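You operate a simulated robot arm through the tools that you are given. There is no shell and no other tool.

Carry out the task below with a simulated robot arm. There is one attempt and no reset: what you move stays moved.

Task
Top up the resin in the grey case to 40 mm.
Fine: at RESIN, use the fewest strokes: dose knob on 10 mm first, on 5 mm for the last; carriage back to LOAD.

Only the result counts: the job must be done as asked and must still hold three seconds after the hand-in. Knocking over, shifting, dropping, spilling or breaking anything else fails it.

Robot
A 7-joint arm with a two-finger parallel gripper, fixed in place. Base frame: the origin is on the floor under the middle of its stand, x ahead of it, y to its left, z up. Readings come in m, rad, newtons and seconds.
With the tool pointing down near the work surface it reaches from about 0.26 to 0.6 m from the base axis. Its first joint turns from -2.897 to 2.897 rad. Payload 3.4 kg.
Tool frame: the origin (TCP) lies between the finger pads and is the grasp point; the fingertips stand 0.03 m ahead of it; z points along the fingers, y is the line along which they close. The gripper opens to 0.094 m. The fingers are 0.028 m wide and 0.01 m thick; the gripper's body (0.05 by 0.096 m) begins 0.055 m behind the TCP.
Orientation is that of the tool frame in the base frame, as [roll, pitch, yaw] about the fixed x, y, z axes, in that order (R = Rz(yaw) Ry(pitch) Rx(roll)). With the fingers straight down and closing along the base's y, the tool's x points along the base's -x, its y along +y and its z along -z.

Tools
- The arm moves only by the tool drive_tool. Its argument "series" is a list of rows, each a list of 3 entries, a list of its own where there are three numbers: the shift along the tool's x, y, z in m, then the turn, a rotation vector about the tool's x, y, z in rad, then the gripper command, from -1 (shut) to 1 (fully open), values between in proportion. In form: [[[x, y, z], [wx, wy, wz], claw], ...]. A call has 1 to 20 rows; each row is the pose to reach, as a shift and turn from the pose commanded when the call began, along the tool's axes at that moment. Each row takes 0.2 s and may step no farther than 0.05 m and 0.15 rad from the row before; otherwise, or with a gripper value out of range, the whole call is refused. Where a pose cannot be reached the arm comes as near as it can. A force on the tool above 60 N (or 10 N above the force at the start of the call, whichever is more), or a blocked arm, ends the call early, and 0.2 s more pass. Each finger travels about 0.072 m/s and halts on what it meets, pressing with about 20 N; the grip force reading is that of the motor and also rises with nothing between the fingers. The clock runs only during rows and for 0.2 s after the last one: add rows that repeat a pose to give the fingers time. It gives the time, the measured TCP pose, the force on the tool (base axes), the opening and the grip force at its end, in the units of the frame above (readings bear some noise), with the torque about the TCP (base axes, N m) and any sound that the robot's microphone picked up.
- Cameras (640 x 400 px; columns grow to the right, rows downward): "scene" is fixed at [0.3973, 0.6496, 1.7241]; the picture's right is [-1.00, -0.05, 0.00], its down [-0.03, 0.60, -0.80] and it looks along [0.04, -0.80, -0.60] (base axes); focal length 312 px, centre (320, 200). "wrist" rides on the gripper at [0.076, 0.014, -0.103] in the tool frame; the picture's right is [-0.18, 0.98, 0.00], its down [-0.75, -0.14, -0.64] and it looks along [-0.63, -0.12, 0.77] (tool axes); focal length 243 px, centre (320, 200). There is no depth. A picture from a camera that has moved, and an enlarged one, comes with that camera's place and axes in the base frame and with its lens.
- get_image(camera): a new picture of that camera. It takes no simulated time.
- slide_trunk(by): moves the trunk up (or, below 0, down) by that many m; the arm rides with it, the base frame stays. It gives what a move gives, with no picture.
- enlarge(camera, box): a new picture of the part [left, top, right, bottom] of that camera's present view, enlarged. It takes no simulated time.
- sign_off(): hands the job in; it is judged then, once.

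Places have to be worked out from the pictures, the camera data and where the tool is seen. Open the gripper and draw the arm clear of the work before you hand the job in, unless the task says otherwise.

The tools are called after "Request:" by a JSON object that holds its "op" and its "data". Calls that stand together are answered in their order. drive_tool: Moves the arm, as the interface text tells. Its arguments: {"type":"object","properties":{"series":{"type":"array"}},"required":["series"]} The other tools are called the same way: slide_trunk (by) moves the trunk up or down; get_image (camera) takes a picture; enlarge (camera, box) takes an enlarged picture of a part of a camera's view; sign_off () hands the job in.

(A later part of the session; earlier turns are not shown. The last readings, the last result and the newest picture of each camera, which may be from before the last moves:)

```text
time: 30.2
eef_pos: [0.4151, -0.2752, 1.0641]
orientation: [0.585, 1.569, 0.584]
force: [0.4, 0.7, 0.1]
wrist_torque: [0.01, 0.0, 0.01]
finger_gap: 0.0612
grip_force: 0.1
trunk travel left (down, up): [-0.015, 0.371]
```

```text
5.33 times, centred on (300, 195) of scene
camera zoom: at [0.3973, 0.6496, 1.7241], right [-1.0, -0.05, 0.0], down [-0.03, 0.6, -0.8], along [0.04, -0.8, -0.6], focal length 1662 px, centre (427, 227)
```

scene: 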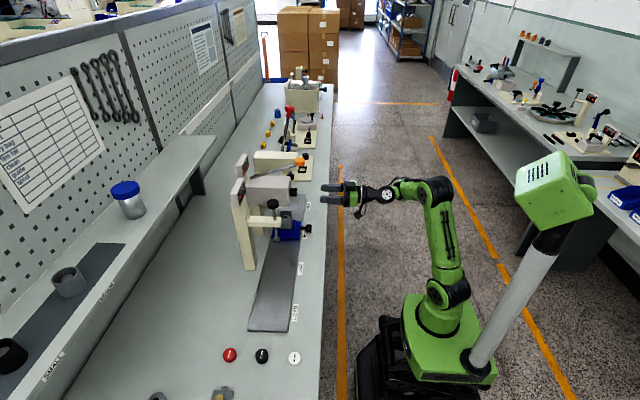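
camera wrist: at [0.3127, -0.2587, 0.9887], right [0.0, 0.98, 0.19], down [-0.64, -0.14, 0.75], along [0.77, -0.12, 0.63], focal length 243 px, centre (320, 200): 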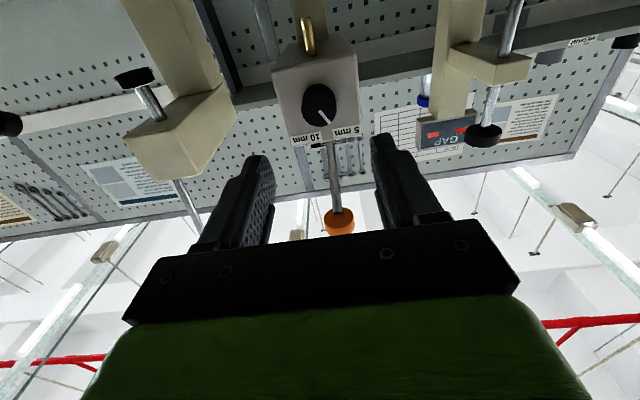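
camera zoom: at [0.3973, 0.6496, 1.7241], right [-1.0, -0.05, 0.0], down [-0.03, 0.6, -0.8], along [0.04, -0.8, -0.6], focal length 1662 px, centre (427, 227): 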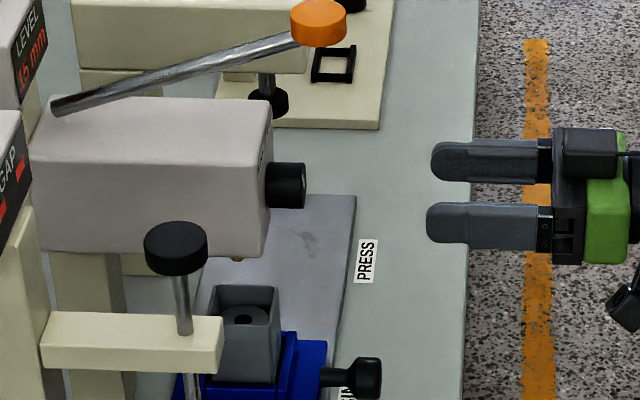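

Knob face centre ≈[0.528,-0.274,1.064], aligned with the tool. I'll advance 10 cm with the fingers open around it.

Request:
{"op": "drive_tool", "data": {"series": [[[0, 0.001, 0.03], [0, 0, 0], 0.3], [[0, 0.001, 0.06], [0, 0, 0], 0.3], [[0, 0.001, 0.08], [0, 0, 0], 0.3], [[0, 0.001, 0.092], [0, 0, 0], 0.3], [[0, 0.001, 0.1], [0, 0, 0], 0.3], [[0, 0.001, 0.1], [0, 0, 0], 0.3]]}}

Request:
{"op": "enlarge", "data": {"camera": "scene", "box": [240, 160, 360, 230]}}

Request:
{"op": "get_image", "data": {"camera": "wrist"}}

```text
time: 31.6
eef_pos: [0.5133, -0.2736, 1.0657]
orientation: [1.25, 1.569, 1.249]
force: [-0.7, -0.2, 0.3]
wrist_torque: [-0.01, 0.0, -0.02]
finger_gap: 0.0609
grip_force: 0.0
trunk travel left (down, up): [-0.015, 0.371]
```

```text
5.33 times, centred on (300, 195) of scene
camera zoom: at [0.3973, 0.6496, 1.7241], right [-1.0, -0.05, 0.0], down [-0.03, 0.6, -0.8], along [0.04, -0.8, -0.6], focal length 1662 px, centre (427, 227)
```

zoom: 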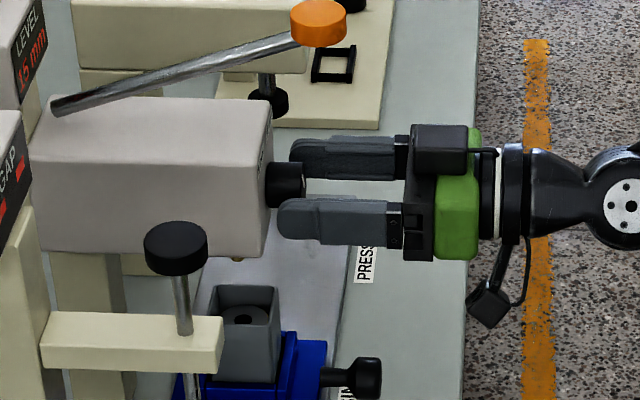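

```text
taken
camera wrist: at [0.412, -0.258, 0.9888], right [0.0, 0.98, 0.19], down [-0.64, -0.14, 0.75], along [0.77, -0.12, 0.63], focal length 243 px, centre (320, 200)
```

wrist: 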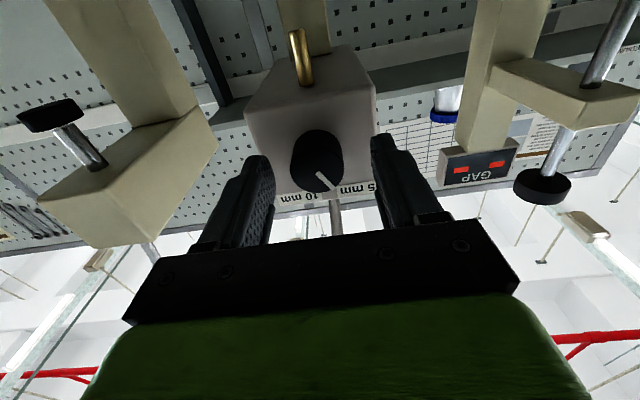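

The fingers straddle the knob with ~15 mm engagement and about 1 cm to the box face. I'll close on it.

Request:
{"op": "drive_tool", "data": {"series": [[[0, 0, 0.003], [0, 0, 0], 0.0], [[0, 0, 0.003], [0, 0, 0], -1], [[0, 0, 0.003], [0, 0, 0], -1], [[0, 0, 0.003], [0, 0, 0], -1], [[0, 0, 0.003], [0, 0, 0], -1]]}}

Request:
{"op": "get_image", "data": {"camera": "wrist"}}

```text
time: 32.8
eef_pos: [0.516, -0.2733, 1.0645]
orientation: [1.316, 1.569, 1.314]
force: [2.7, -8.9, 4.5]
wrist_torque: [-0.02, 0.3, 0.1]
finger_gap: 0.0313
grip_force: 45.0
trunk travel left (down, up): [-0.015, 0.371]
```

```text
taken
camera wrist: at [0.4152, -0.2595, 0.989], right [0.0, 0.98, 0.19], down [-0.64, -0.14, 0.75], along [0.77, -0.12, 0.63], focal length 243 px, centre (320, 200)
```

wrist: 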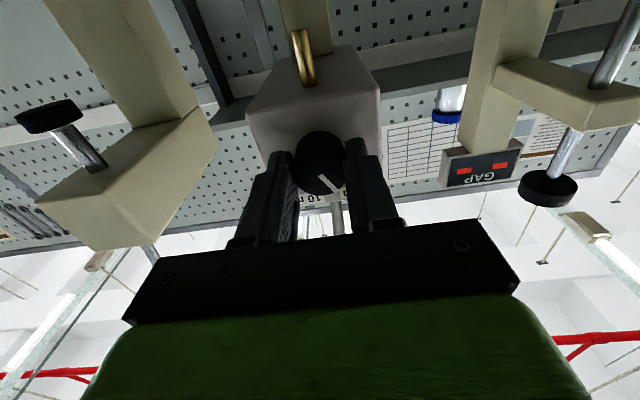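

Gripped (gap 0.031). Now I'll turn +0.3 rad about the tool axis (toward the 10 mm mark) and check the indicator.

Request:
{"op": "drive_tool", "data": {"series": [[[0, -0.001, 0], [0, 0, 0.05], -1], [[0, -0.001, 0], [0, 0, 0.1], -1], [[0, -0.001, 0], [0, 0, 0.15], -1], [[0, -0.001, 0], [0, 0, 0.2], -1], [[0, -0.001, 0], [0, 0, 0.25], -1], [[0, -0.001, 0], [0, 0, 0.3], -1]]}}

Request:
{"op": "enlarge", "data": {"camera": "wrist", "box": [240, 100, 400, 220]}}

```text
time: 34.2
eef_pos: [0.5169, -0.275, 1.0656]
orientation: [1.563, 1.269, 1.563]
force: [1.7, -2.3, 5.8]
wrist_torque: [-0.02, -0.02, -0.38]
finger_gap: 0.0315
grip_force: 45.4
trunk travel left (down, up): [-0.015, 0.371]
```

```text
3.33 times, centred on (320, 160) of wrist
camera zoom: at [0.4152, -0.2378, 0.9965], right [0.0, 0.88, 0.47], down [-0.64, -0.36, 0.68], along [0.77, -0.3, 0.57], focal length 809 px, centre (320, 333)
```

zoom: 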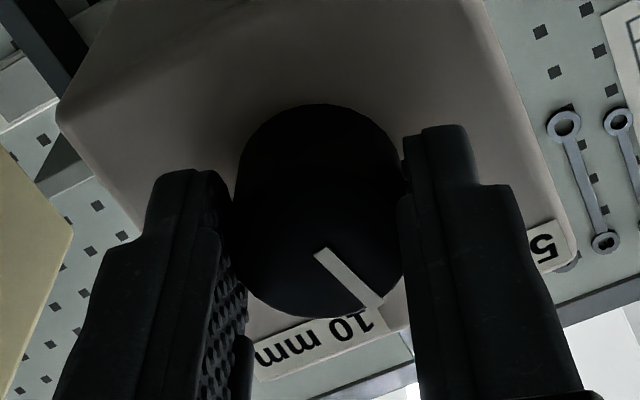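

The knob turns with the gripper. I'll continue to a total of about 1.05 rad (60°).

Request:
{"op": "drive_tool", "data": {"series": [[[0, 0, 0], [0, 0, 0.08], -1], [[0, 0, 0], [0, 0, 0.16], -1], [[0, 0, 0], [0, 0, 0.24], -1], [[0, 0, 0], [0, 0, 0.32], -1], [[0, 0, 0], [0, 0, 0.4], -1], [[0, 0, 0], [0, 0, 0.48], -1], [[0, 0, 0], [0, 0, 0.56], -1], [[0, 0, 0], [0, 0, 0.64], -1], [[0, 0, 0], [0, 0, 0.7], -1], [[0, 0, 0], [0, 0, 0.75], -1], [[0, 0, 0], [0, 0, 0.75], -1]]}}

Request:
{"op": "enlarge", "data": {"camera": "wrist", "box": [240, 100, 400, 220]}}

Request:
{"op": "enlarge", "data": {"camera": "scene", "box": [240, 160, 360, 230]}}

```text
time: 36.6
eef_pos: [0.5172, -0.2747, 1.066]
orientation: [1.57, 0.521, 1.569]
force: [8.3, -4.5, 14.9]
wrist_torque: [0.01, 0.12, -0.2]
finger_gap: 0.0315
grip_force: 45.1
trunk travel left (down, up): [-0.015, 0.371]
```

```text
3.33 times, centred on (320, 160) of wrist
camera zoom: at [0.4152, -0.2005, 1.0397], right [0.0, 0.33, 0.94], down [-0.64, -0.72, 0.25], along [0.77, -0.61, 0.21], focal length 809 px, centre (320, 333)
```

zoom: 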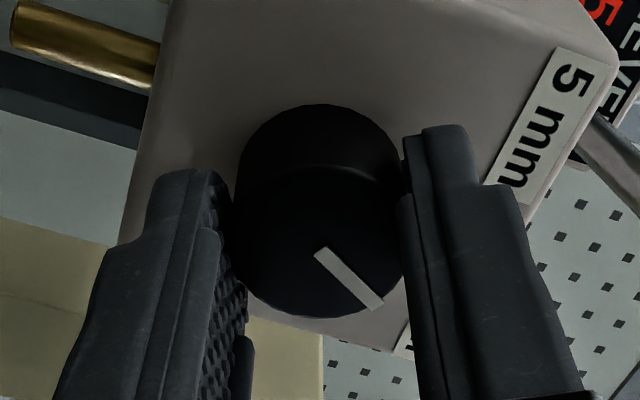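

```text
5.33 times, centred on (300, 195) of scene
camera zoom: at [0.3973, 0.6496, 1.7241], right [-1.0, -0.05, 0.0], down [-0.03, 0.6, -0.8], along [0.04, -0.8, -0.6], focal length 1662 px, centre (427, 227)
```

zoom: 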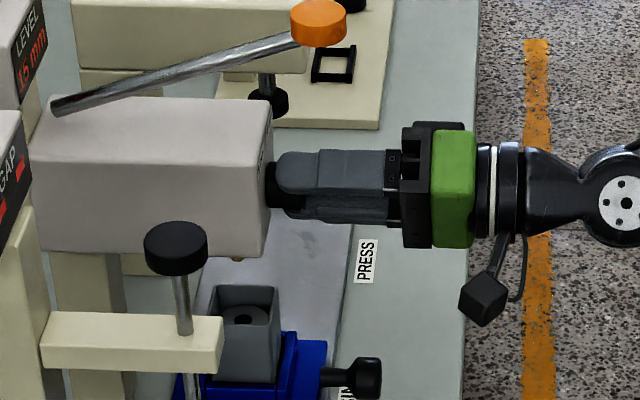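

Ray-casting the indicator gives −29° (10 mm side), mirroring the earlier +29° (5 mm). I'll relax lateral load, open, and back off to look at it.

Request:
{"op": "drive_tool", "data": {"series": [[[0, 0, 0], [0, 0, 0], -0.3], [[0, 0, 0], [0, 0, 0], 0.1], [[0, 0, 0], [0, 0, 0], 0.3], [[0, 0, 0], [0, 0, 0], 0.3], [[0, 0, -0.03], [0, 0, 0], 0.3], [[0, 0, -0.07], [0, 0, 0], 0.3], [[0, 0, -0.11], [0, 0, 0], 0.3], [[0, 0, -0.11], [0, 0, -0.14], 0.3], [[0, 0, -0.11], [0, 0, -0.28], 0.3], [[0, 0, -0.11], [0, 0, -0.42], 0.3], [[0, 0, -0.11], [0, 0, -0.56], 0.3], [[0, 0, -0.11], [0, 0, -0.7], 0.3], [[0, 0, -0.11], [0, 0, -0.84], 0.3], [[0, 0, -0.11], [0, 0, -0.95], 0.3], [[0, 0, -0.11], [0, 0, -1.05], 0.3], [[0, 0, -0.11], [0, 0, -1.05], 0.3]]}}

Request:
{"op": "enlarge", "data": {"camera": "wrist", "box": [270, 60, 370, 150]}}

Request:
{"op": "enlarge", "data": {"camera": "scene", "box": [240, 130, 360, 230]}}

```text
time: 40.0
eef_pos: [0.408, -0.2752, 1.063]
orientation: [0.066, 1.571, 0.066]
force: [0.3, -0.1, -0.1]
wrist_torque: [0.02, -0.01, 0.02]
finger_gap: 0.061
grip_force: 0.1
trunk travel left (down, up): [-0.015, 0.371]
```

```text
4.44 times, centred on (320, 105) of wrist
camera zoom: at [0.3052, -0.2604, 0.9882], right [0.0, 0.98, 0.18], down [-0.64, -0.14, 0.75], along [0.77, -0.12, 0.63], focal length 1078 px, centre (320, 622)
```

zoom: 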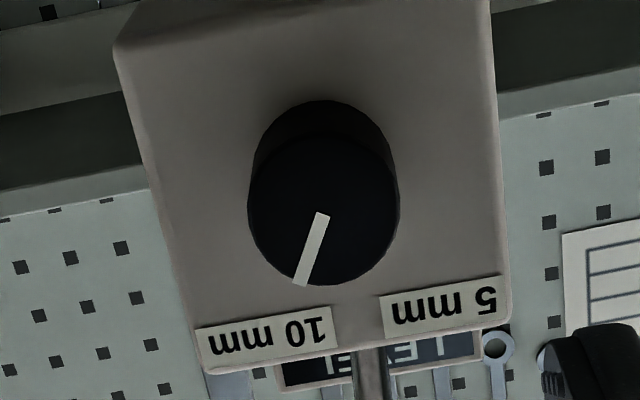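

```text
4.00 times, centred on (300, 180) of scene
camera zoom: at [0.3973, 0.6496, 1.7241], right [-1.0, -0.05, 0.0], down [-0.03, 0.6, -0.8], along [0.04, -0.8, -0.6], focal length 1247 px, centre (400, 280)
```

zoom: 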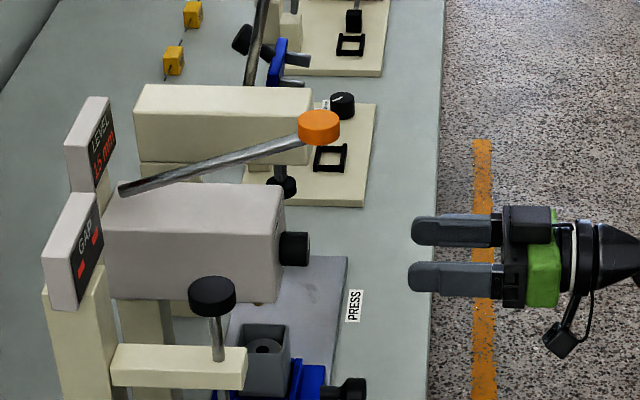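

The indicator is on 10 mm (−28°). Next I'll close the fingers, rise to z≈1.25 and move over the orange lever knob.

Request:
{"op": "drive_tool", "data": {"series": [[[-0.04, 0, 0], [0, 0, 0], -1], [[-0.08, 0, 0], [0, 0, 0], -1], [[-0.12, 0, 0], [0, 0, 0], -1], [[-0.16, 0, 0], [0, 0, 0], -1], [[-0.187, 0, 0], [0, 0, 0], -1], [[-0.187, 0.0005, 0.035], [0, 0, 0], -1], [[-0.187, 0.001, 0.07], [0, 0, 0], -1], [[-0.187, 0.001, 0.104], [0, 0, 0], -1], [[-0.187, 0.001, 0.104], [0, 0, 0], -1]]}}

Request:
{"op": "enlarge", "data": {"camera": "scene", "box": [240, 110, 360, 210]}}

Request:
{"op": "get_image", "data": {"camera": "wrist"}}

```text
time: 42.0
eef_pos: [0.5108, -0.2773, 1.2544]
orientation: [1.193, 1.57, 1.194]
force: [1.0, -0.1, 0.4]
wrist_torque: [0.02, 0.0, -0.04]
finger_gap: 0.0001
grip_force: 20.2
trunk travel left (down, up): [-0.015, 0.371]
```

```text
4.00 times, centred on (300, 160) of scene
camera zoom: at [0.3973, 0.6496, 1.7241], right [-1.0, -0.05, 0.0], down [-0.03, 0.6, -0.8], along [0.04, -0.8, -0.6], focal length 1247 px, centre (400, 360)
```

zoom: 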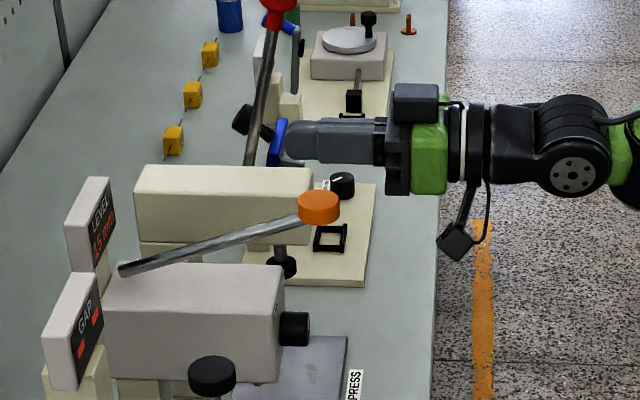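

```text
taken
camera wrist: at [0.4089, -0.2621, 1.1792], right [0.0, 0.98, 0.19], down [-0.64, -0.14, 0.75], along [0.77, -0.12, 0.63], focal length 243 px, centre (320, 200)
```

wrist: 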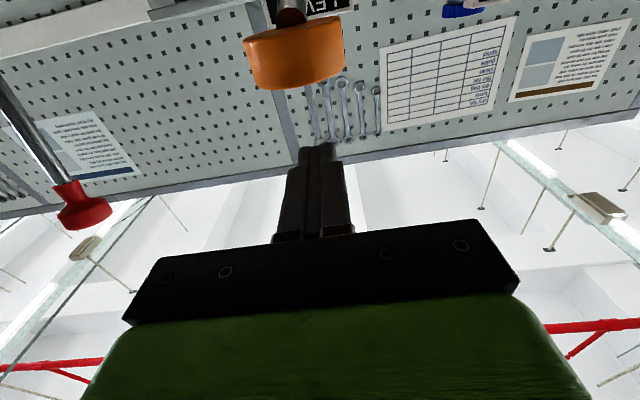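

The orange knob is at y≈−0.275, directly below the fingers. I'll descend with small steps to feel contact and begin pressing.

Request:
{"op": "drive_tool", "data": {"series": [[[0.01, 0.002, 0], [0, 0, 0], -1], [[0.02, 0.002, 0], [0, 0, 0], -1], [[0.03, 0.002, 0], [0, 0, 0], -1], [[0.036, 0.002, 0], [0, 0, 0], -1], [[0.042, 0.002, 0], [0, 0, 0], -1], [[0.048, 0.002, 0], [0, 0, 0], -1]]}}

Request:
{"op": "enlarge", "data": {"camera": "scene", "box": [240, 110, 360, 210]}}

```text
time: 43.4
eef_pos: [0.5094, -0.273, 1.204]
orientation: [0.522, 1.569, 0.52]
force: [-1.3, -0.7, 1.5]
wrist_torque: [0.03, -0.05, 0.01]
finger_gap: 0.0
grip_force: 20.4
trunk travel left (down, up): [-0.015, 0.371]
```

```text
4.00 times, centred on (300, 160) of scene
camera zoom: at [0.3973, 0.6496, 1.7241], right [-1.0, -0.05, 0.0], down [-0.03, 0.6, -0.8], along [0.04, -0.8, -0.6], focal length 1247 px, centre (400, 360)
```

zoom: 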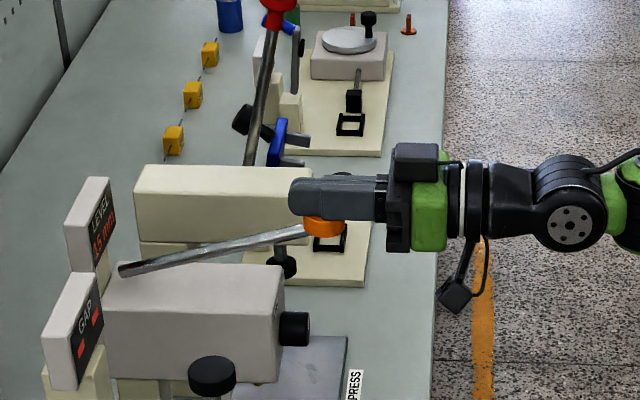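

The lever yields easily (1.5 N). I'll continue pressing down in small steps toward the end of the stroke.

Request:
{"op": "drive_tool", "data": {"series": [[[0.006, 0, 0], [0, 0, 0], -1], [[0.012, 0, 0], [0, 0, 0], -1], [[0.018, 0, 0], [0, 0, 0], -1], [[0.024, 0, 0], [0, 0, 0], -1], [[0.03, 0, 0], [0, 0, 0], -1], [[0.036, 0, 0], [0, 0, 0], -1]]}}

Request:
{"op": "enlarge", "data": {"camera": "scene", "box": [230, 120, 350, 220]}}

```text
time: 44.8
eef_pos: [0.512, -0.2729, 1.1674]
orientation: [0.692, 1.567, 0.689]
force: [-0.6, 0.2, 2.7]
wrist_torque: [0.01, 0.0, -0.01]
finger_gap: 0.0
grip_force: 19.9
trunk travel left (down, up): [-0.015, 0.371]
```

```text
4.00 times, centred on (290, 170) of scene
camera zoom: at [0.3973, 0.6496, 1.7241], right [-1.0, -0.05, 0.0], down [-0.03, 0.6, -0.8], along [0.04, -0.8, -0.6], focal length 1247 px, centre (440, 320)
```

zoom: 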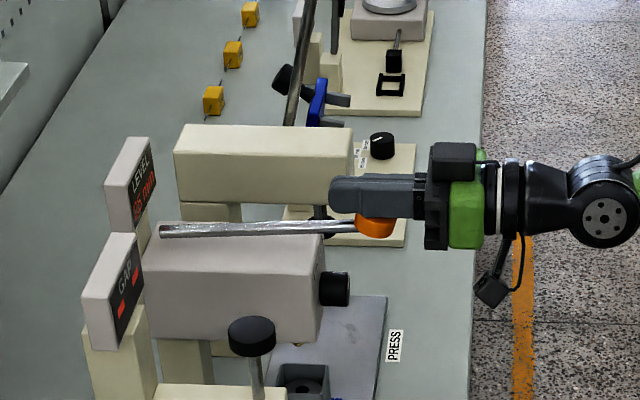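

Request:
{"op": "enlarge", "data": {"camera": "scene", "box": [235, 145, 265, 175]}}

```text
13.33 times, centred on (250, 160) of scene
camera zoom: at [0.3973, 0.6496, 1.7241], right [-1.0, -0.05, 0.0], down [-0.03, 0.6, -0.8], along [0.04, -0.8, -0.6], focal length 4156 px, centre (1253, 733)
```

zoom: 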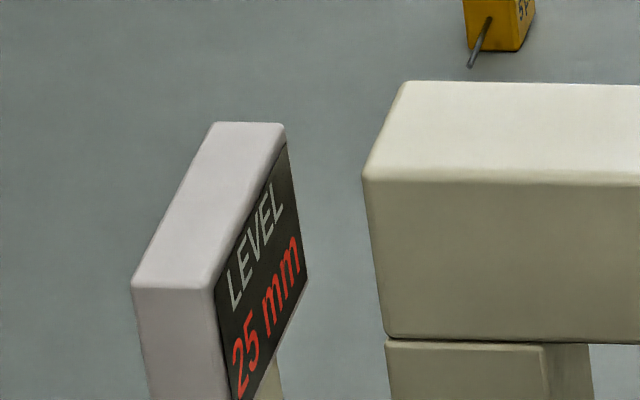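

LEVEL is now 25 mm: the first 10 mm stroke has registered. I'll raise fully to let the lever return and check that it does.

Request:
{"op": "drive_tool", "data": {"series": [[[-0.012, 0, 0], [0, 0, 0], -1], [[-0.024, 0, 0], [0, 0, 0], -1], [[-0.036, 0, 0], [0, 0, 0], -1], [[-0.048, 0, 0], [0, 0, 0], -1], [[-0.06, 0, 0], [0, 0, 0], -1], [[-0.075, 0, 0], [0, 0, 0], -1], [[-0.085, 0, 0], [0, 0, 0], -1], [[-0.085, 0, 0], [0, 0, 0], -1]]}}

Request:
{"op": "enlarge", "data": {"camera": "scene", "box": [230, 120, 350, 220]}}

Request:
{"op": "enlarge", "data": {"camera": "scene", "box": [235, 145, 265, 175]}}

```text
time: 46.6
eef_pos: [0.5116, -0.2714, 1.2517]
orientation: [1.516, 1.569, 1.512]
force: [0.5, 0.4, 0.2]
wrist_torque: [0.03, 0.0, 0.0]
finger_gap: 0.0002
grip_force: 20.0
trunk travel left (down, up): [-0.015, 0.371]
```

```text
4.00 times, centred on (290, 170) of scene
camera zoom: at [0.3973, 0.6496, 1.7241], right [-1.0, -0.05, 0.0], down [-0.03, 0.6, -0.8], along [0.04, -0.8, -0.6], focal length 1247 px, centre (440, 320)
```

zoom: 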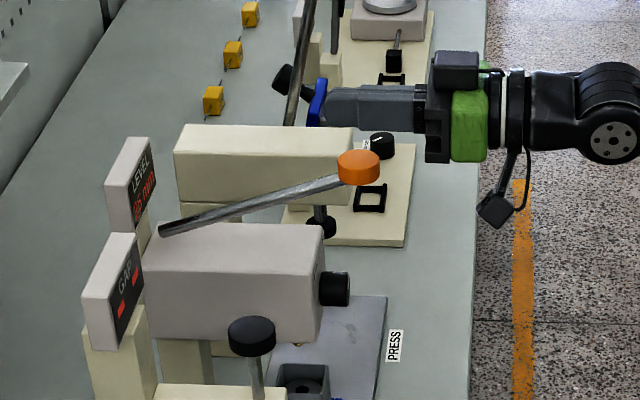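

```text
13.33 times, centred on (250, 160) of scene
camera zoom: at [0.3973, 0.6496, 1.7241], right [-1.0, -0.05, 0.0], down [-0.03, 0.6, -0.8], along [0.04, -0.8, -0.6], focal length 4156 px, centre (1253, 733)
```

zoom: 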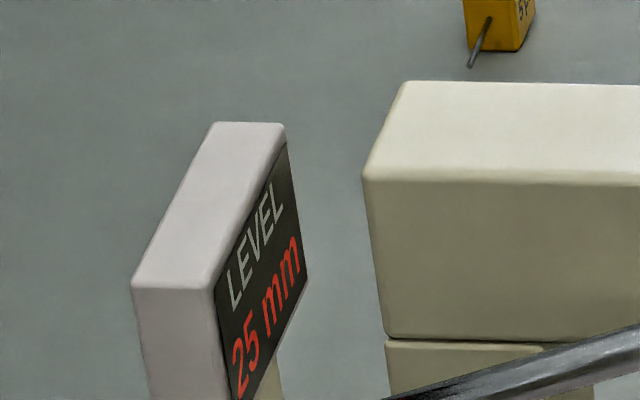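

The lever sprang back and LEVEL holds at 25 mm. Second 10 mm stroke: press to the same depth (z≈1.167).

Request:
{"op": "drive_tool", "data": {"series": [[[0.015, -0.002, 0], [0, 0, 0], -1], [[0.03, -0.002, 0], [0, 0, 0], -1], [[0.04, -0.002, 0], [0, 0, 0], -1], [[0.048, -0.002, 0], [0, 0, 0], -1], [[0.054, -0.002, 0], [0, 0, 0], -1], [[0.06, -0.002, 0], [0, 0, 0], -1], [[0.066, -0.002, 0], [0, 0, 0], -1], [[0.072, -0.002, 0], [0, 0, 0], -1], [[0.078, -0.002, 0], [0, 0, 0], -1], [[0.085, -0.002, 0], [0, 0, 0], -1], [[0.085, -0.002, 0], [0, 0, 0], -1]]}}

Request:
{"op": "enlarge", "data": {"camera": "scene", "box": [235, 145, 265, 175]}}

Request:
{"op": "enlarge", "data": {"camera": "scene", "box": [230, 120, 350, 220]}}

```text
time: 49.0
eef_pos: [0.5113, -0.2738, 1.1677]
orientation: [0.86, 1.569, 0.856]
force: [-0.7, -1.0, 1.8]
wrist_torque: [-0.01, 0.02, -0.02]
finger_gap: 0.0003
grip_force: 20.1
trunk travel left (down, up): [-0.015, 0.371]
```

```text
13.33 times, centred on (250, 160) of scene
camera zoom: at [0.3973, 0.6496, 1.7241], right [-1.0, -0.05, 0.0], down [-0.03, 0.6, -0.8], along [0.04, -0.8, -0.6], focal length 4156 px, centre (1253, 733)
```

zoom: 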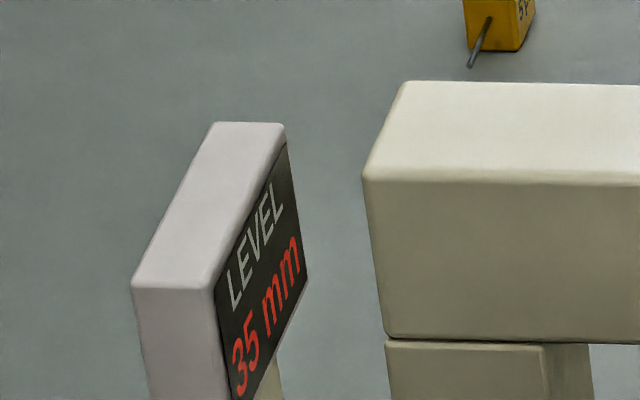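

```text
4.00 times, centred on (290, 170) of scene
camera zoom: at [0.3973, 0.6496, 1.7241], right [-1.0, -0.05, 0.0], down [-0.03, 0.6, -0.8], along [0.04, -0.8, -0.6], focal length 1247 px, centre (440, 320)
```

zoom: 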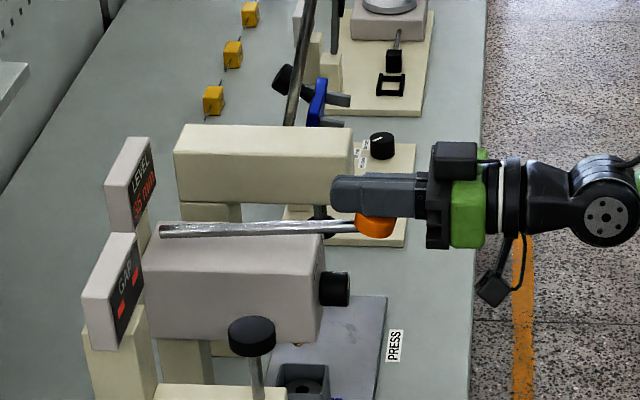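

LEVEL reads 35 mm. I'll raise to release the lever, back away, and drop to the dose-knob height with the fingers open.

Request:
{"op": "drive_tool", "data": {"series": [[[-0.015, 0, 0], [0, 0, 0], -1], [[-0.03, 0, 0], [0, 0, 0], -1], [[-0.045, 0, 0], [0, 0, 0], -1], [[-0.06, 0, 0], [0, 0, 0], -1], [[-0.085, 0, 0], [0, 0, 0], -1], [[-0.085, 0, -0.035], [0, 0, 0], -1], [[-0.085, 0, -0.07], [0, 0, 0], -1], [[-0.085, 0, -0.103], [0, 0, 0], -1], [[-0.045, 0, -0.103], [0, 0, 0], -0.5], [[-0.005, 0, -0.103], [0, 0, 0], 0], [[0.035, 0, -0.103], [0, 0, 0], 0.3], [[0.075, 0, -0.103], [0, 0, 0], 0.3], [[0.103, 0, -0.103], [0, 0, 0], 0.3], [[0.103, 0, -0.103], [0, 0, 0], 0.3]]}}

Request:
{"op": "get_image", "data": {"camera": "wrist"}}

Request:
{"op": "enlarge", "data": {"camera": "scene", "box": [230, 120, 350, 220]}}

Request:
{"op": "enlarge", "data": {"camera": "wrist", "box": [270, 60, 370, 150]}}

```text
time: 52.0
eef_pos: [0.4088, -0.2751, 1.062]
orientation: [0.935, 1.57, 0.936]
force: [0.5, 0.0, 0.0]
wrist_torque: [0.0, -0.01, -0.01]
finger_gap: 0.0613
grip_force: 0.0
trunk travel left (down, up): [-0.015, 0.371]
```

```text
taken
camera wrist: at [0.3075, -0.2589, 0.9871], right [0.0, 0.98, 0.19], down [-0.64, -0.14, 0.75], along [0.77, -0.12, 0.63], focal length 243 px, centre (320, 200)
```

wrist: 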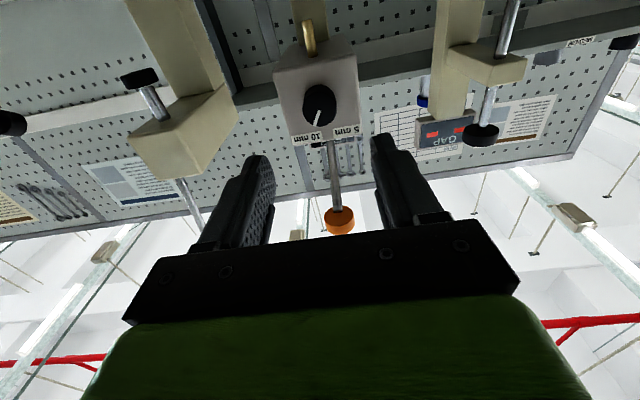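

```text
4.00 times, centred on (290, 170) of scene
camera zoom: at [0.3973, 0.6496, 1.7241], right [-1.0, -0.05, 0.0], down [-0.03, 0.6, -0.8], along [0.04, -0.8, -0.6], focal length 1247 px, centre (440, 320)
```

zoom: 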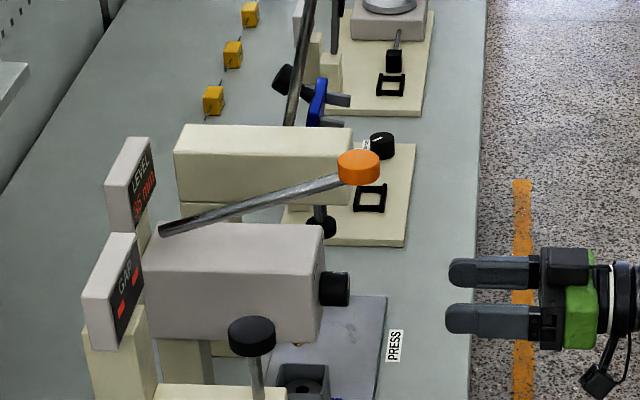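

```text
4.44 times, centred on (320, 105) of wrist
camera zoom: at [0.3075, -0.2589, 0.9871], right [0.0, 0.98, 0.19], down [-0.64, -0.14, 0.75], along [0.77, -0.12, 0.63], focal length 1078 px, centre (320, 622)
```

zoom: 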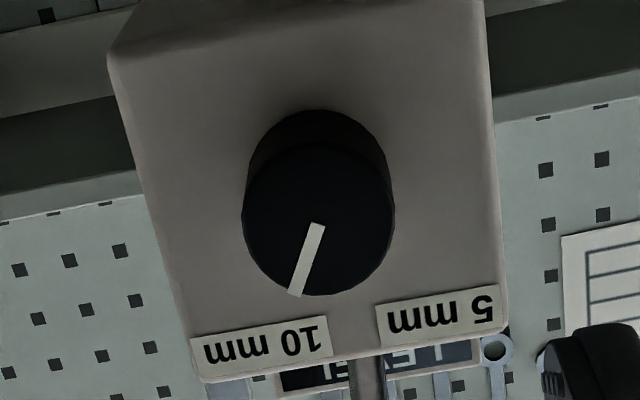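

The dose knob still reads 10 mm, LEVEL 35 mm. I'll pre-roll the tool by +1.05 rad and advance around the knob so I can turn it back by 60°.

Request:
{"op": "drive_tool", "data": {"series": [[[-0.001, 0.0005, 0], [0, 0, 0.14], 0.3], [[-0.002, 0.0005, 0], [0, 0, 0.28], 0.3], [[-0.002, 0.0005, 0], [0, 0, 0.42], 0.3], [[-0.002, 0.0005, 0], [0, 0, 0.56], 0.3], [[-0.002, 0.0005, 0], [0, 0, 0.7], 0.3], [[-0.002, 0.0005, 0], [0, 0, 0.84], 0.3], [[-0.002, 0.0005, 0], [0, 0, 0.95], 0.3], [[-0.002, 0.0005, 0], [0, 0, 1.05], 0.3], [[-0.002, 0.0005, 0.03], [0, 0, 1.05], 0.3], [[-0.002, 0.0005, 0.06], [0, 0, 1.05], 0.3], [[-0.002, 0.0005, 0.085], [0, 0, 1.05], 0.3], [[-0.002, 0.0005, 0.1], [0, 0, 1.05], 0.3], [[-0.002, 0.0005, 0.107], [0, 0, 1.05], 0.3], [[-0.002, 0.0005, 0.107], [0, 0, 1.05], 0.3]]}}

Request:
{"op": "get_image", "data": {"camera": "wrist"}}

Request:
{"op": "enlarge", "data": {"camera": "scene", "box": [240, 160, 360, 230]}}

```text
time: 55.0
eef_pos: [0.5146, -0.2712, 1.067]
orientation: [1.57, 0.519, 1.567]
force: [-0.8, 0.3, 0.0]
wrist_torque: [0.0, 0.02, 0.01]
finger_gap: 0.0611
grip_force: 0.1
trunk travel left (down, up): [-0.015, 0.371]
```

```text
taken
camera wrist: at [0.4133, -0.198, 1.0428], right [0.0, 0.33, 0.94], down [-0.64, -0.72, 0.25], along [0.77, -0.61, 0.21], focal length 243 px, centre (320, 200)
```

wrist: 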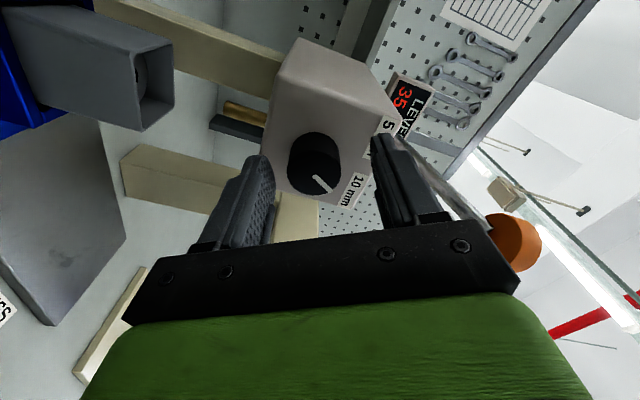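

```text
5.33 times, centred on (300, 195) of scene
camera zoom: at [0.3973, 0.6496, 1.7241], right [-1.0, -0.05, 0.0], down [-0.03, 0.6, -0.8], along [0.04, -0.8, -0.6], focal length 1662 px, centre (427, 227)
```

zoom: 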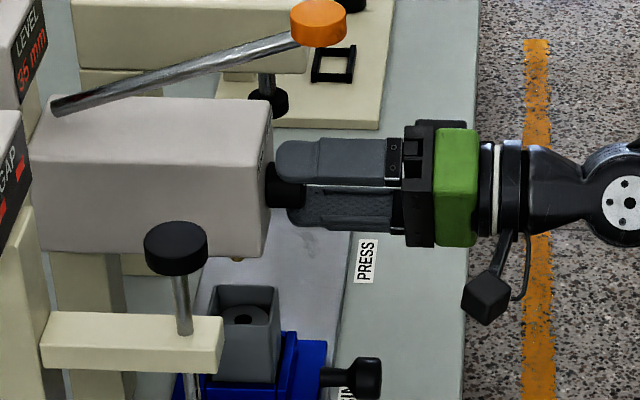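

The tool is ~4 mm off the knob axis along the closing direction. I'll correct by (−1.4, −4) mm in tool x/y and close.

Request:
{"op": "drive_tool", "data": {"series": [[[-0.001, -0.004, 0.0], [0, 0, 0], 0.3], [[-0.001, -0.004, 0.002], [0, 0, 0], 0.0], [[-0.001, -0.004, 0.002], [0, 0, 0], -1], [[-0.001, -0.004, 0.002], [0, 0, 0], -1], [[-0.001, -0.004, 0.002], [0, 0, 0], -1], [[-0.001, -0.004, 0.002], [0, 0, 0], -1]]}}

Request:
{"op": "enlarge", "data": {"camera": "wrist", "box": [240, 100, 400, 220]}}

```text
time: 56.4
eef_pos: [0.5169, -0.2744, 1.0641]
orientation: [1.568, 0.52, 1.568]
force: [4.2, 0.5, 10.1]
wrist_torque: [0.01, 0.3, 0.08]
finger_gap: 0.0313
grip_force: 44.8
trunk travel left (down, up): [-0.015, 0.371]
```

```text
3.33 times, centred on (320, 160) of wrist
camera zoom: at [0.415, -0.2008, 1.0396], right [0.0, 0.33, 0.94], down [-0.64, -0.72, 0.25], along [0.77, -0.61, 0.21], focal length 809 px, centre (320, 333)
```

zoom: 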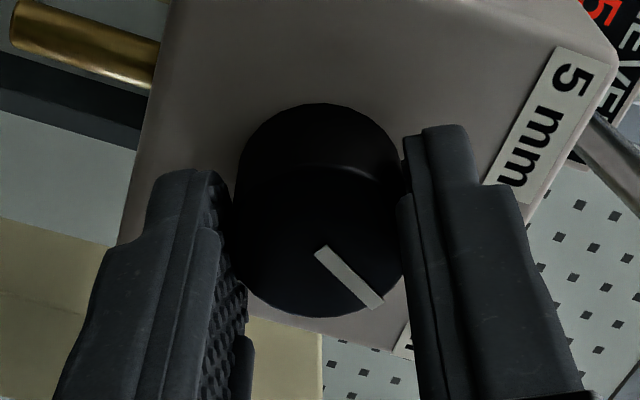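

Gripped at the same relative pose as before. I'll turn back −1.05 rad to the 5 mm mark.

Request:
{"op": "drive_tool", "data": {"series": [[[0, 0, 0], [0, 0, -0.07], -1], [[0, 0, 0], [0, 0, -0.15], -1], [[0, 0, 0], [0, 0, -0.23], -1], [[0, 0, 0], [0, 0, -0.31], -1], [[0, 0, 0], [0, 0, -0.39], -1], [[0, 0, 0], [0, 0, -0.47], -1], [[0, 0, 0], [0, 0, -0.55], -1], [[0, 0, 0], [0, 0, -0.63], -1], [[0, 0, 0], [0, 0, -0.71], -1], [[0, 0, 0], [0, 0, -0.79], -1], [[0, 0, 0], [0, 0, -0.87], -1], [[0, 0, 0], [0, 0, -0.95], -1], [[0, 0, 0], [0, 0, -1.0], -1], [[0, 0, 0], [0, 0, -1.05], -1], [[0, 0, 0], [0, 0, -1.05], -1]]}}

Request:
{"op": "enlarge", "data": {"camera": "wrist", "box": [240, 100, 400, 220]}}

```text
time: 59.6
eef_pos: [0.5173, -0.2751, 1.0655]
orientation: [-0.116, 1.569, -0.119]
force: [10.3, 4.4, 17.2]
wrist_torque: [0.42, -0.96, -0.25]
finger_gap: 0.0315
grip_force: 44.9
trunk travel left (down, up): [-0.015, 0.371]
```

```text
3.33 times, centred on (320, 160) of wrist
camera zoom: at [0.415, -0.2599, 0.9886], right [0.0, 0.98, 0.18], down [-0.64, -0.14, 0.75], along [0.77, -0.12, 0.63], focal length 809 px, centre (320, 333)
```

zoom: 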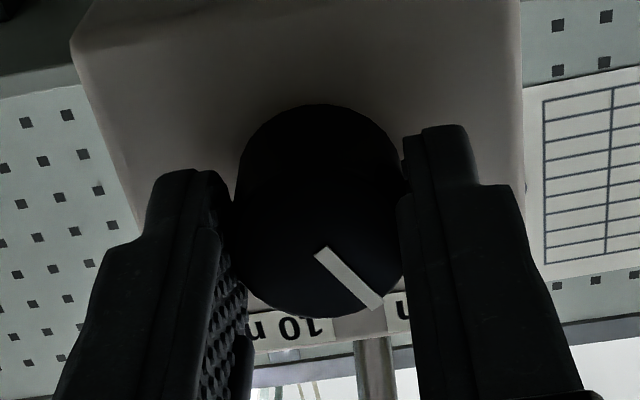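

The knob followed back; the small torque suggests its end stop. I'll release and back off to verify the indicator.

Request:
{"op": "drive_tool", "data": {"series": [[[0, 0, 0], [0, 0, 0], -0.3], [[0, 0, 0], [0, 0, 0], 0.1], [[0, 0, 0], [0, 0, 0], 0.3], [[0, 0, 0], [0, 0, 0], 0.3], [[0, 0, -0.03], [0, 0, 0], 0.3], [[0, 0, -0.07], [0, 0, 0], 0.3], [[0, 0, -0.107], [0, 0, 0], 0.3], [[0, 0, -0.107], [0, 0, 0], 0.3]]}}

Request:
{"op": "enlarge", "data": {"camera": "wrist", "box": [270, 60, 370, 150]}}

Request:
{"op": "enlarge", "data": {"camera": "scene", "box": [235, 145, 265, 175]}}

```text
time: 61.4
eef_pos: [0.41, -0.2767, 1.0661]
orientation: [1.192, 1.568, 1.191]
force: [0.8, 1.0, -0.3]
wrist_torque: [-0.02, -0.02, -0.01]
finger_gap: 0.0611
grip_force: 0.1
trunk travel left (down, up): [-0.015, 0.371]
```

```text
4.44 times, centred on (320, 105) of wrist
camera zoom: at [0.3074, -0.2619, 0.9896], right [0.0, 0.98, 0.19], down [-0.64, -0.14, 0.75], along [0.77, -0.12, 0.63], focal length 1078 px, centre (320, 622)
```

zoom: 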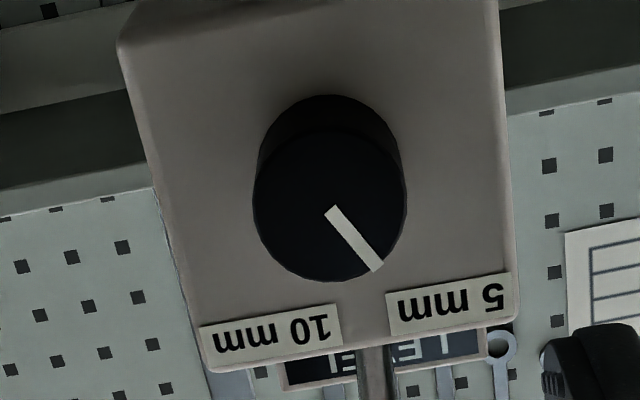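

```text
13.33 times, centred on (250, 160) of scene
camera zoom: at [0.3973, 0.6496, 1.7241], right [-1.0, -0.05, 0.0], down [-0.03, 0.6, -0.8], along [0.04, -0.8, -0.6], focal length 4156 px, centre (1253, 733)
```

zoom: 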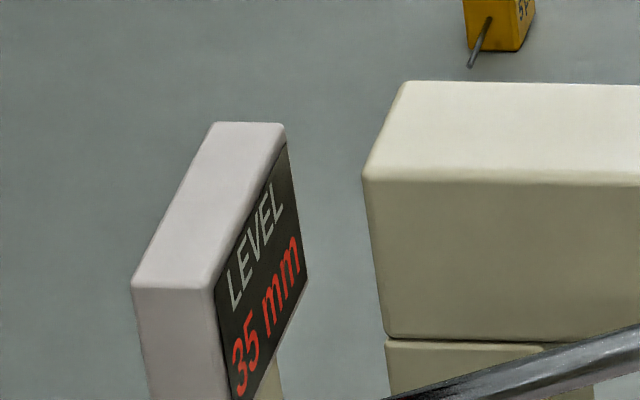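

The indicator is back on 5 mm (~27–29°), LEVEL 35 mm. I'll close the fingers, rise and move over the lever knob again.

Request:
{"op": "drive_tool", "data": {"series": [[[-0.04, 0, 0], [0, 0, 0], -1], [[-0.08, 0, 0], [0, 0, 0], -1], [[-0.12, 0, 0], [0, 0, 0], -1], [[-0.16, 0, 0], [0, 0, 0], -1], [[-0.187, 0, 0], [0, 0, 0], -1], [[-0.187, 0.001, 0.035], [0, 0, 0], -1], [[-0.187, 0.002, 0.07], [0, 0, 0], -1], [[-0.187, 0.003, 0.102], [0, 0, 0], -1], [[-0.187, 0.003, 0.102], [0, 0, 0], -1]]}}

Request:
{"op": "enlarge", "data": {"camera": "scene", "box": [240, 110, 360, 210]}}

```text
time: 63.4
eef_pos: [0.5121, -0.2716, 1.2528]
orientation: [1.354, 1.57, 1.355]
force: [0.2, 0.3, 0.0]
wrist_torque: [-0.01, 0.03, -0.02]
finger_gap: 0.0
grip_force: 20.2
trunk travel left (down, up): [-0.015, 0.371]
```

```text
4.00 times, centred on (300, 160) of scene
camera zoom: at [0.3973, 0.6496, 1.7241], right [-1.0, -0.05, 0.0], down [-0.03, 0.6, -0.8], along [0.04, -0.8, -0.6], focal length 1247 px, centre (400, 360)
```

zoom: 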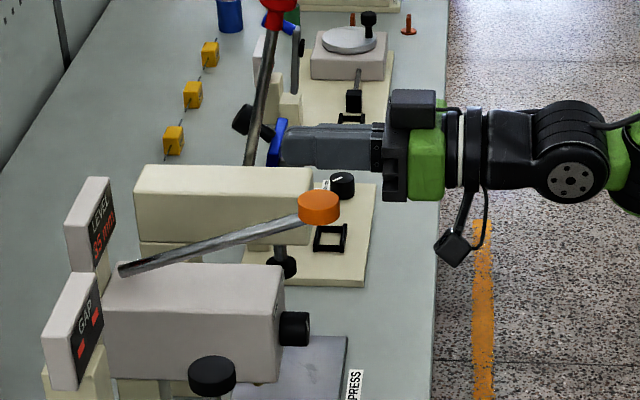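

Positioned above the lever knob. Final stroke (5 mm): press to z≈1.167 as before.

Request:
{"op": "drive_tool", "data": {"series": [[[0.015, -0.002, 0], [0, 0, 0], -1], [[0.03, -0.002, 0], [0, 0, 0], -1], [[0.04, -0.002, 0], [0, 0, 0], -1], [[0.048, -0.002, 0], [0, 0, 0], -1], [[0.054, -0.002, 0], [0, 0, 0], -1], [[0.06, -0.002, 0], [0, 0, 0], -1], [[0.066, -0.002, 0], [0, 0, 0], -1], [[0.072, -0.002, 0], [0, 0, 0], -1], [[0.079, -0.002, 0], [0, 0, 0], -1], [[0.086, -0.002, 0], [0, 0, 0], -1], [[0.086, -0.002, 0], [0, 0, 0], -1]]}}

Request:
{"op": "enlarge", "data": {"camera": "scene", "box": [235, 145, 265, 175]}}

Request:
{"op": "enlarge", "data": {"camera": "scene", "box": [230, 120, 350, 220]}}

```text
time: 65.8
eef_pos: [0.5113, -0.2749, 1.1645]
orientation: [0.794, 1.567, 0.794]
force: [-0.6, -0.6, 1.8]
wrist_torque: [0.02, -0.01, 0.04]
finger_gap: 0.0001
grip_force: 19.7
trunk travel left (down, up): [-0.015, 0.371]
```

```text
13.33 times, centred on (250, 160) of scene
camera zoom: at [0.3973, 0.6496, 1.7241], right [-1.0, -0.05, 0.0], down [-0.03, 0.6, -0.8], along [0.04, -0.8, -0.6], focal length 4156 px, centre (1253, 733)
```

zoom: 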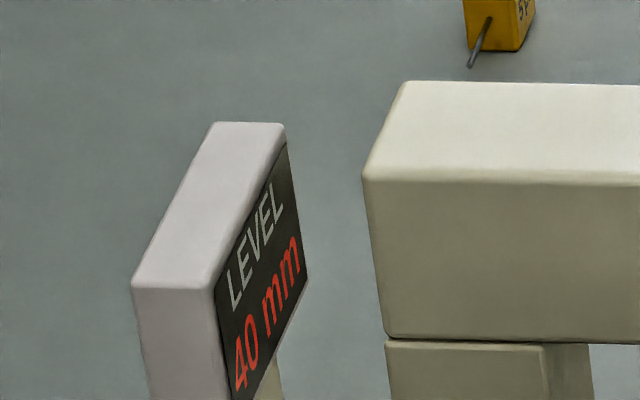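

```text
4.00 times, centred on (290, 170) of scene
camera zoom: at [0.3973, 0.6496, 1.7241], right [-1.0, -0.05, 0.0], down [-0.03, 0.6, -0.8], along [0.04, -0.8, -0.6], focal length 1247 px, centre (440, 320)
```

zoom: 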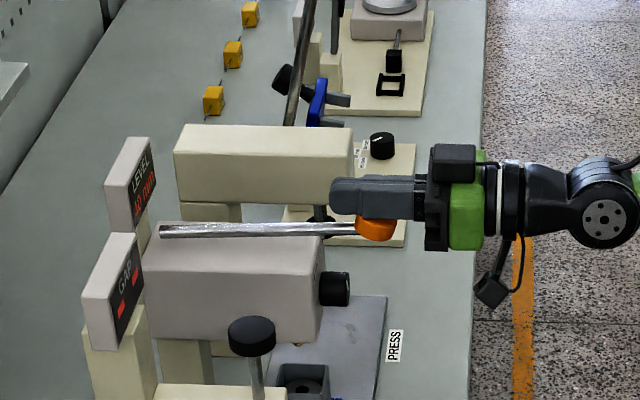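

LEVEL reads 40 mm. I'll raise to release the lever, back off, and return the tool to the 0.9 rad tilt in front of the bench.

Request:
{"op": "drive_tool", "data": {"series": [[[-0.015, 0, 0], [0, 0, 0], -1], [[-0.03, 0, 0], [0, 0, 0], -1], [[-0.045, 0, 0], [0, 0, 0], -1], [[-0.06, 0, 0], [0, 0, 0], -1], [[-0.085, 0, 0], [0, 0, 0], -1], [[-0.085, 0, -0.04], [0, 0, 0], -1], [[-0.085, 0, -0.08], [0, 0, 0], -1], [[-0.085, 0, -0.125], [0, 0, 0], -1], [[-0.04, 0, -0.13], [0, 0.1, 0], -0.5], [[0.005, 0, -0.13], [0, 0.22, 0], 0], [[0.05, 0, -0.13], [0, 0.34, 0], 0.3], [[0.095, 0, -0.13], [0, 0.46, 0], 0.3], [[0.14, 0, -0.13], [0, 0.58, 0], 0.3], [[0.14, 0, -0.13], [0, 0.671, 0], 0.3], [[0.14, 0, -0.13], [0, 0.671, 0], 0.3]]}}

Request:
{"op": "slide_trunk", "data": {"by": 0.11}}

Request:
{"op": "get_image", "data": {"camera": "scene"}}

Request:
{"op": "get_image", "data": {"camera": "wrist"}}

Request:
{"op": "enlarge", "data": {"camera": "scene", "box": [235, 145, 265, 175]}}

```text
time: 69.0
eef_pos: [0.3819, -0.2752, 1.0244]
orientation: [3.139, 0.897, 3.14]
force: [0.5, -0.3, 0.5]
wrist_torque: [0.0, -0.05, 0.01]
finger_gap: 0.0609
grip_force: 0.1
trunk travel left (down, up): [-0.015, 0.371]
```

```text
time: 70.4
eef_pos: [0.3815, -0.2755, 1.1358]
orientation: [-3.141, 0.901, -3.141]
force: [0.8, -0.1, -0.3]
wrist_torque: [0.0, 0.01, -0.02]
finger_gap: 0.0609
grip_force: 0.1
trunk travel left (down, up): [-0.125, 0.261]
```

```text
taken
```

scene: 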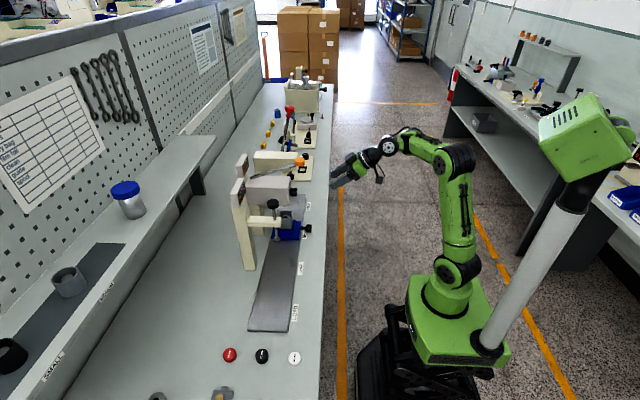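

```text
taken
camera wrist: at [0.2549, -0.2604, 1.1394], right [0.12, 0.98, 0.15], down [-0.03, -0.14, 0.99], along [0.99, -0.12, 0.02], focal length 243 px, centre (320, 200)
```

wrist: 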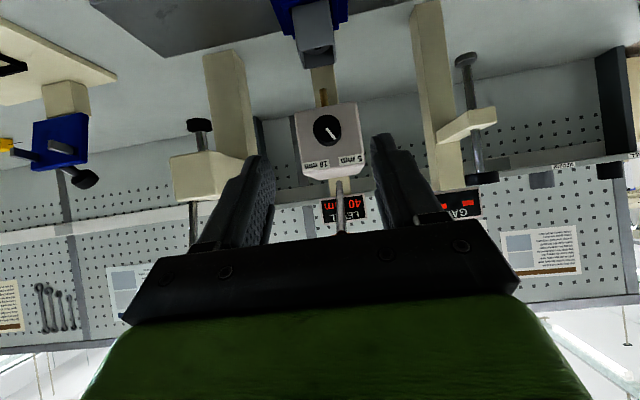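

```text
13.33 times, centred on (250, 160) of scene
camera zoom: at [0.3973, 0.6496, 1.7241], right [-1.0, -0.05, 0.0], down [-0.03, 0.6, -0.8], along [0.04, -0.8, -0.6], focal length 4156 px, centre (1253, 733)
```

zoom: 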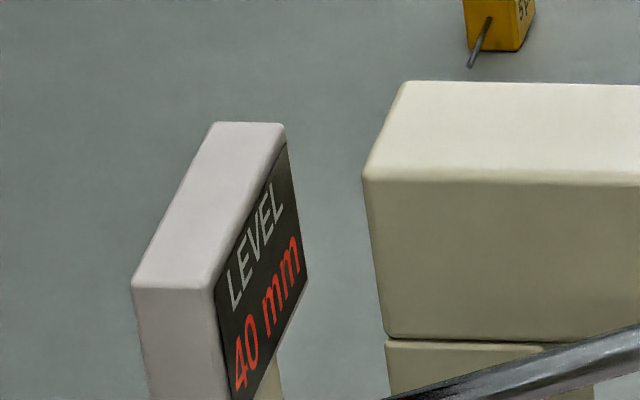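

LEVEL holds at 40 mm with the lever released. I'll move to the pre-grasp point for the carriage knob at RESIN.

Request:
{"op": "drive_tool", "data": {"series": [[[0.0247, 0, 0.0294], [0, 0, 0], 0.5], [[0.0493, 0, 0.0588], [0, 0, 0], 0.7], [[0.074, 0, 0.0882], [0, 0, 0], 0.7], [[0.0987, 0, 0.1176], [0, 0, 0], 0.7], [[0.1233, 0, 0.147], [0, 0, 0], 0.7], [[0.1233, 0, 0.147], [0, 0, 0], 0.7]]}}

Request:
{"op": "get_image", "data": {"camera": "wrist"}}

```text
time: 71.8
eef_pos: [0.4227, -0.2752, 0.9438]
orientation: [3.14, 0.9, 3.14]
force: [-0.1, -0.9, 0.4]
wrist_torque: [0.06, 0.02, -0.01]
finger_gap: 0.0799
grip_force: 0.1
trunk travel left (down, up): [-0.125, 0.261]
```

```text
taken
camera wrist: at [0.2958, -0.2592, 0.9483], right [0.12, 0.98, 0.15], down [-0.03, -0.14, 0.99], along [0.99, -0.12, 0.02], focal length 243 px, centre (320, 200)
```

wrist: 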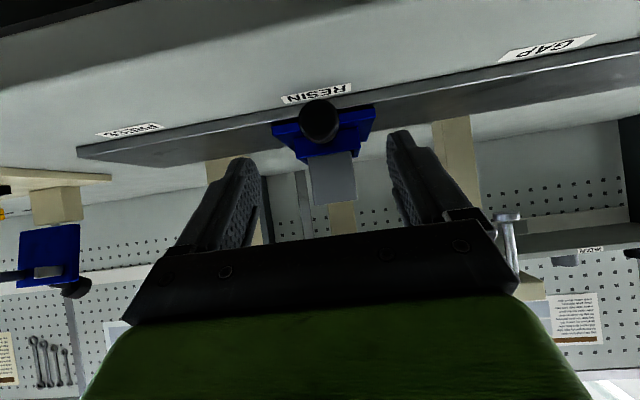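

Knob lined up between the fingers. Advance 8 cm and grip.

Request:
{"op": "drive_tool", "data": {"series": [[[-0.001, 0, 0.02], [0, 0, 0], 0.7], [[-0.002, 0, 0.04], [0, 0, 0], 0.7], [[-0.003, 0, 0.055], [0, 0, 0], 0.7], [[-0.0034, 0, 0.068], [0, 0, 0], 0.7], [[-0.0034, 0, 0.08], [0, 0, 0], 0.7], [[-0.0034, 0, 0.08], [0, 0, 0], 0.7]]}}

Request:
{"op": "get_image", "data": {"camera": "wrist"}}

Request:
{"op": "enlarge", "data": {"camera": "scene", "box": [250, 180, 370, 260]}}

```text
time: 73.2
eef_pos: [0.4854, -0.2744, 0.8981]
orientation: [-3.141, 0.901, 3.14]
force: [1.3, -0.4, 0.6]
wrist_torque: [0.03, 0.0, 0.02]
finger_gap: 0.08
grip_force: 0.2
trunk travel left (down, up): [-0.125, 0.261]
```

```text
taken
camera wrist: at [0.3598, -0.2594, 0.9038], right [0.11, 0.98, 0.15], down [-0.04, -0.14, 0.99], along [0.99, -0.12, 0.02], focal length 243 px, centre (320, 200)
```

wrist: 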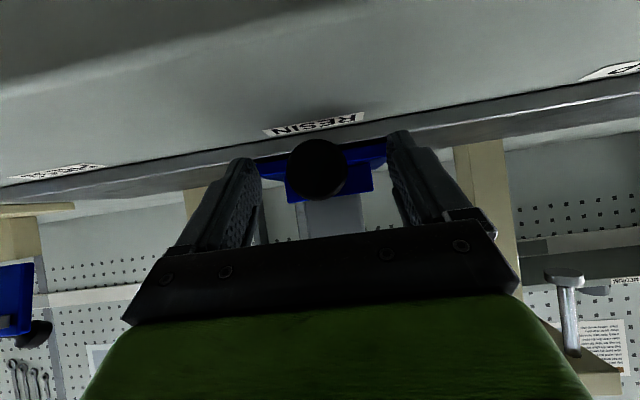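

```text
5.00 times, centred on (310, 220) of scene
camera zoom: at [0.3973, 0.6496, 1.7241], right [-1.0, -0.05, 0.0], down [-0.03, 0.6, -0.8], along [0.04, -0.8, -0.6], focal length 1559 px, centre (370, 100)
```

zoom: 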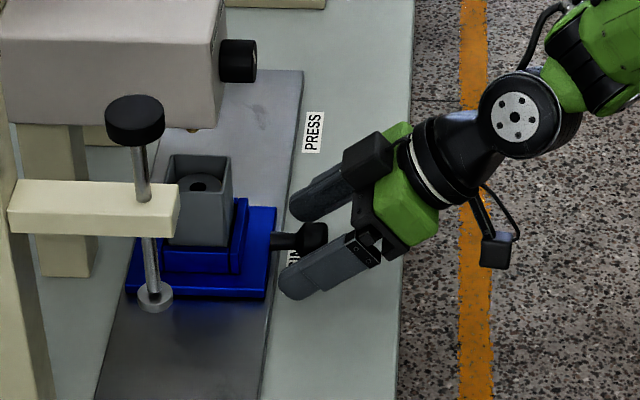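

Aligned. I'll lower 2 mm and close on the knob.

Request:
{"op": "drive_tool", "data": {"series": [[[0.0015, -0.0005, 0.002], [0, 0, 0], 0.2], [[0.0015, -0.0005, 0.002], [0, 0, 0], -1], [[0.0015, -0.0005, 0.002], [0, 0, 0], -1], [[0.0015, -0.0005, 0.002], [0, 0, 0], -1], [[0.0015, -0.0005, 0.002], [0, 0, 0], -1]]}}

```text
time: 74.4
eef_pos: [0.4867, -0.2757, 0.8967]
orientation: [3.139, 0.901, 3.139]
force: [-0.4, 0.5, -1.2]
wrist_torque: [0.01, -0.16, -0.01]
finger_gap: 0.0353
grip_force: 45.5
trunk travel left (down, up): [-0.125, 0.261]
```

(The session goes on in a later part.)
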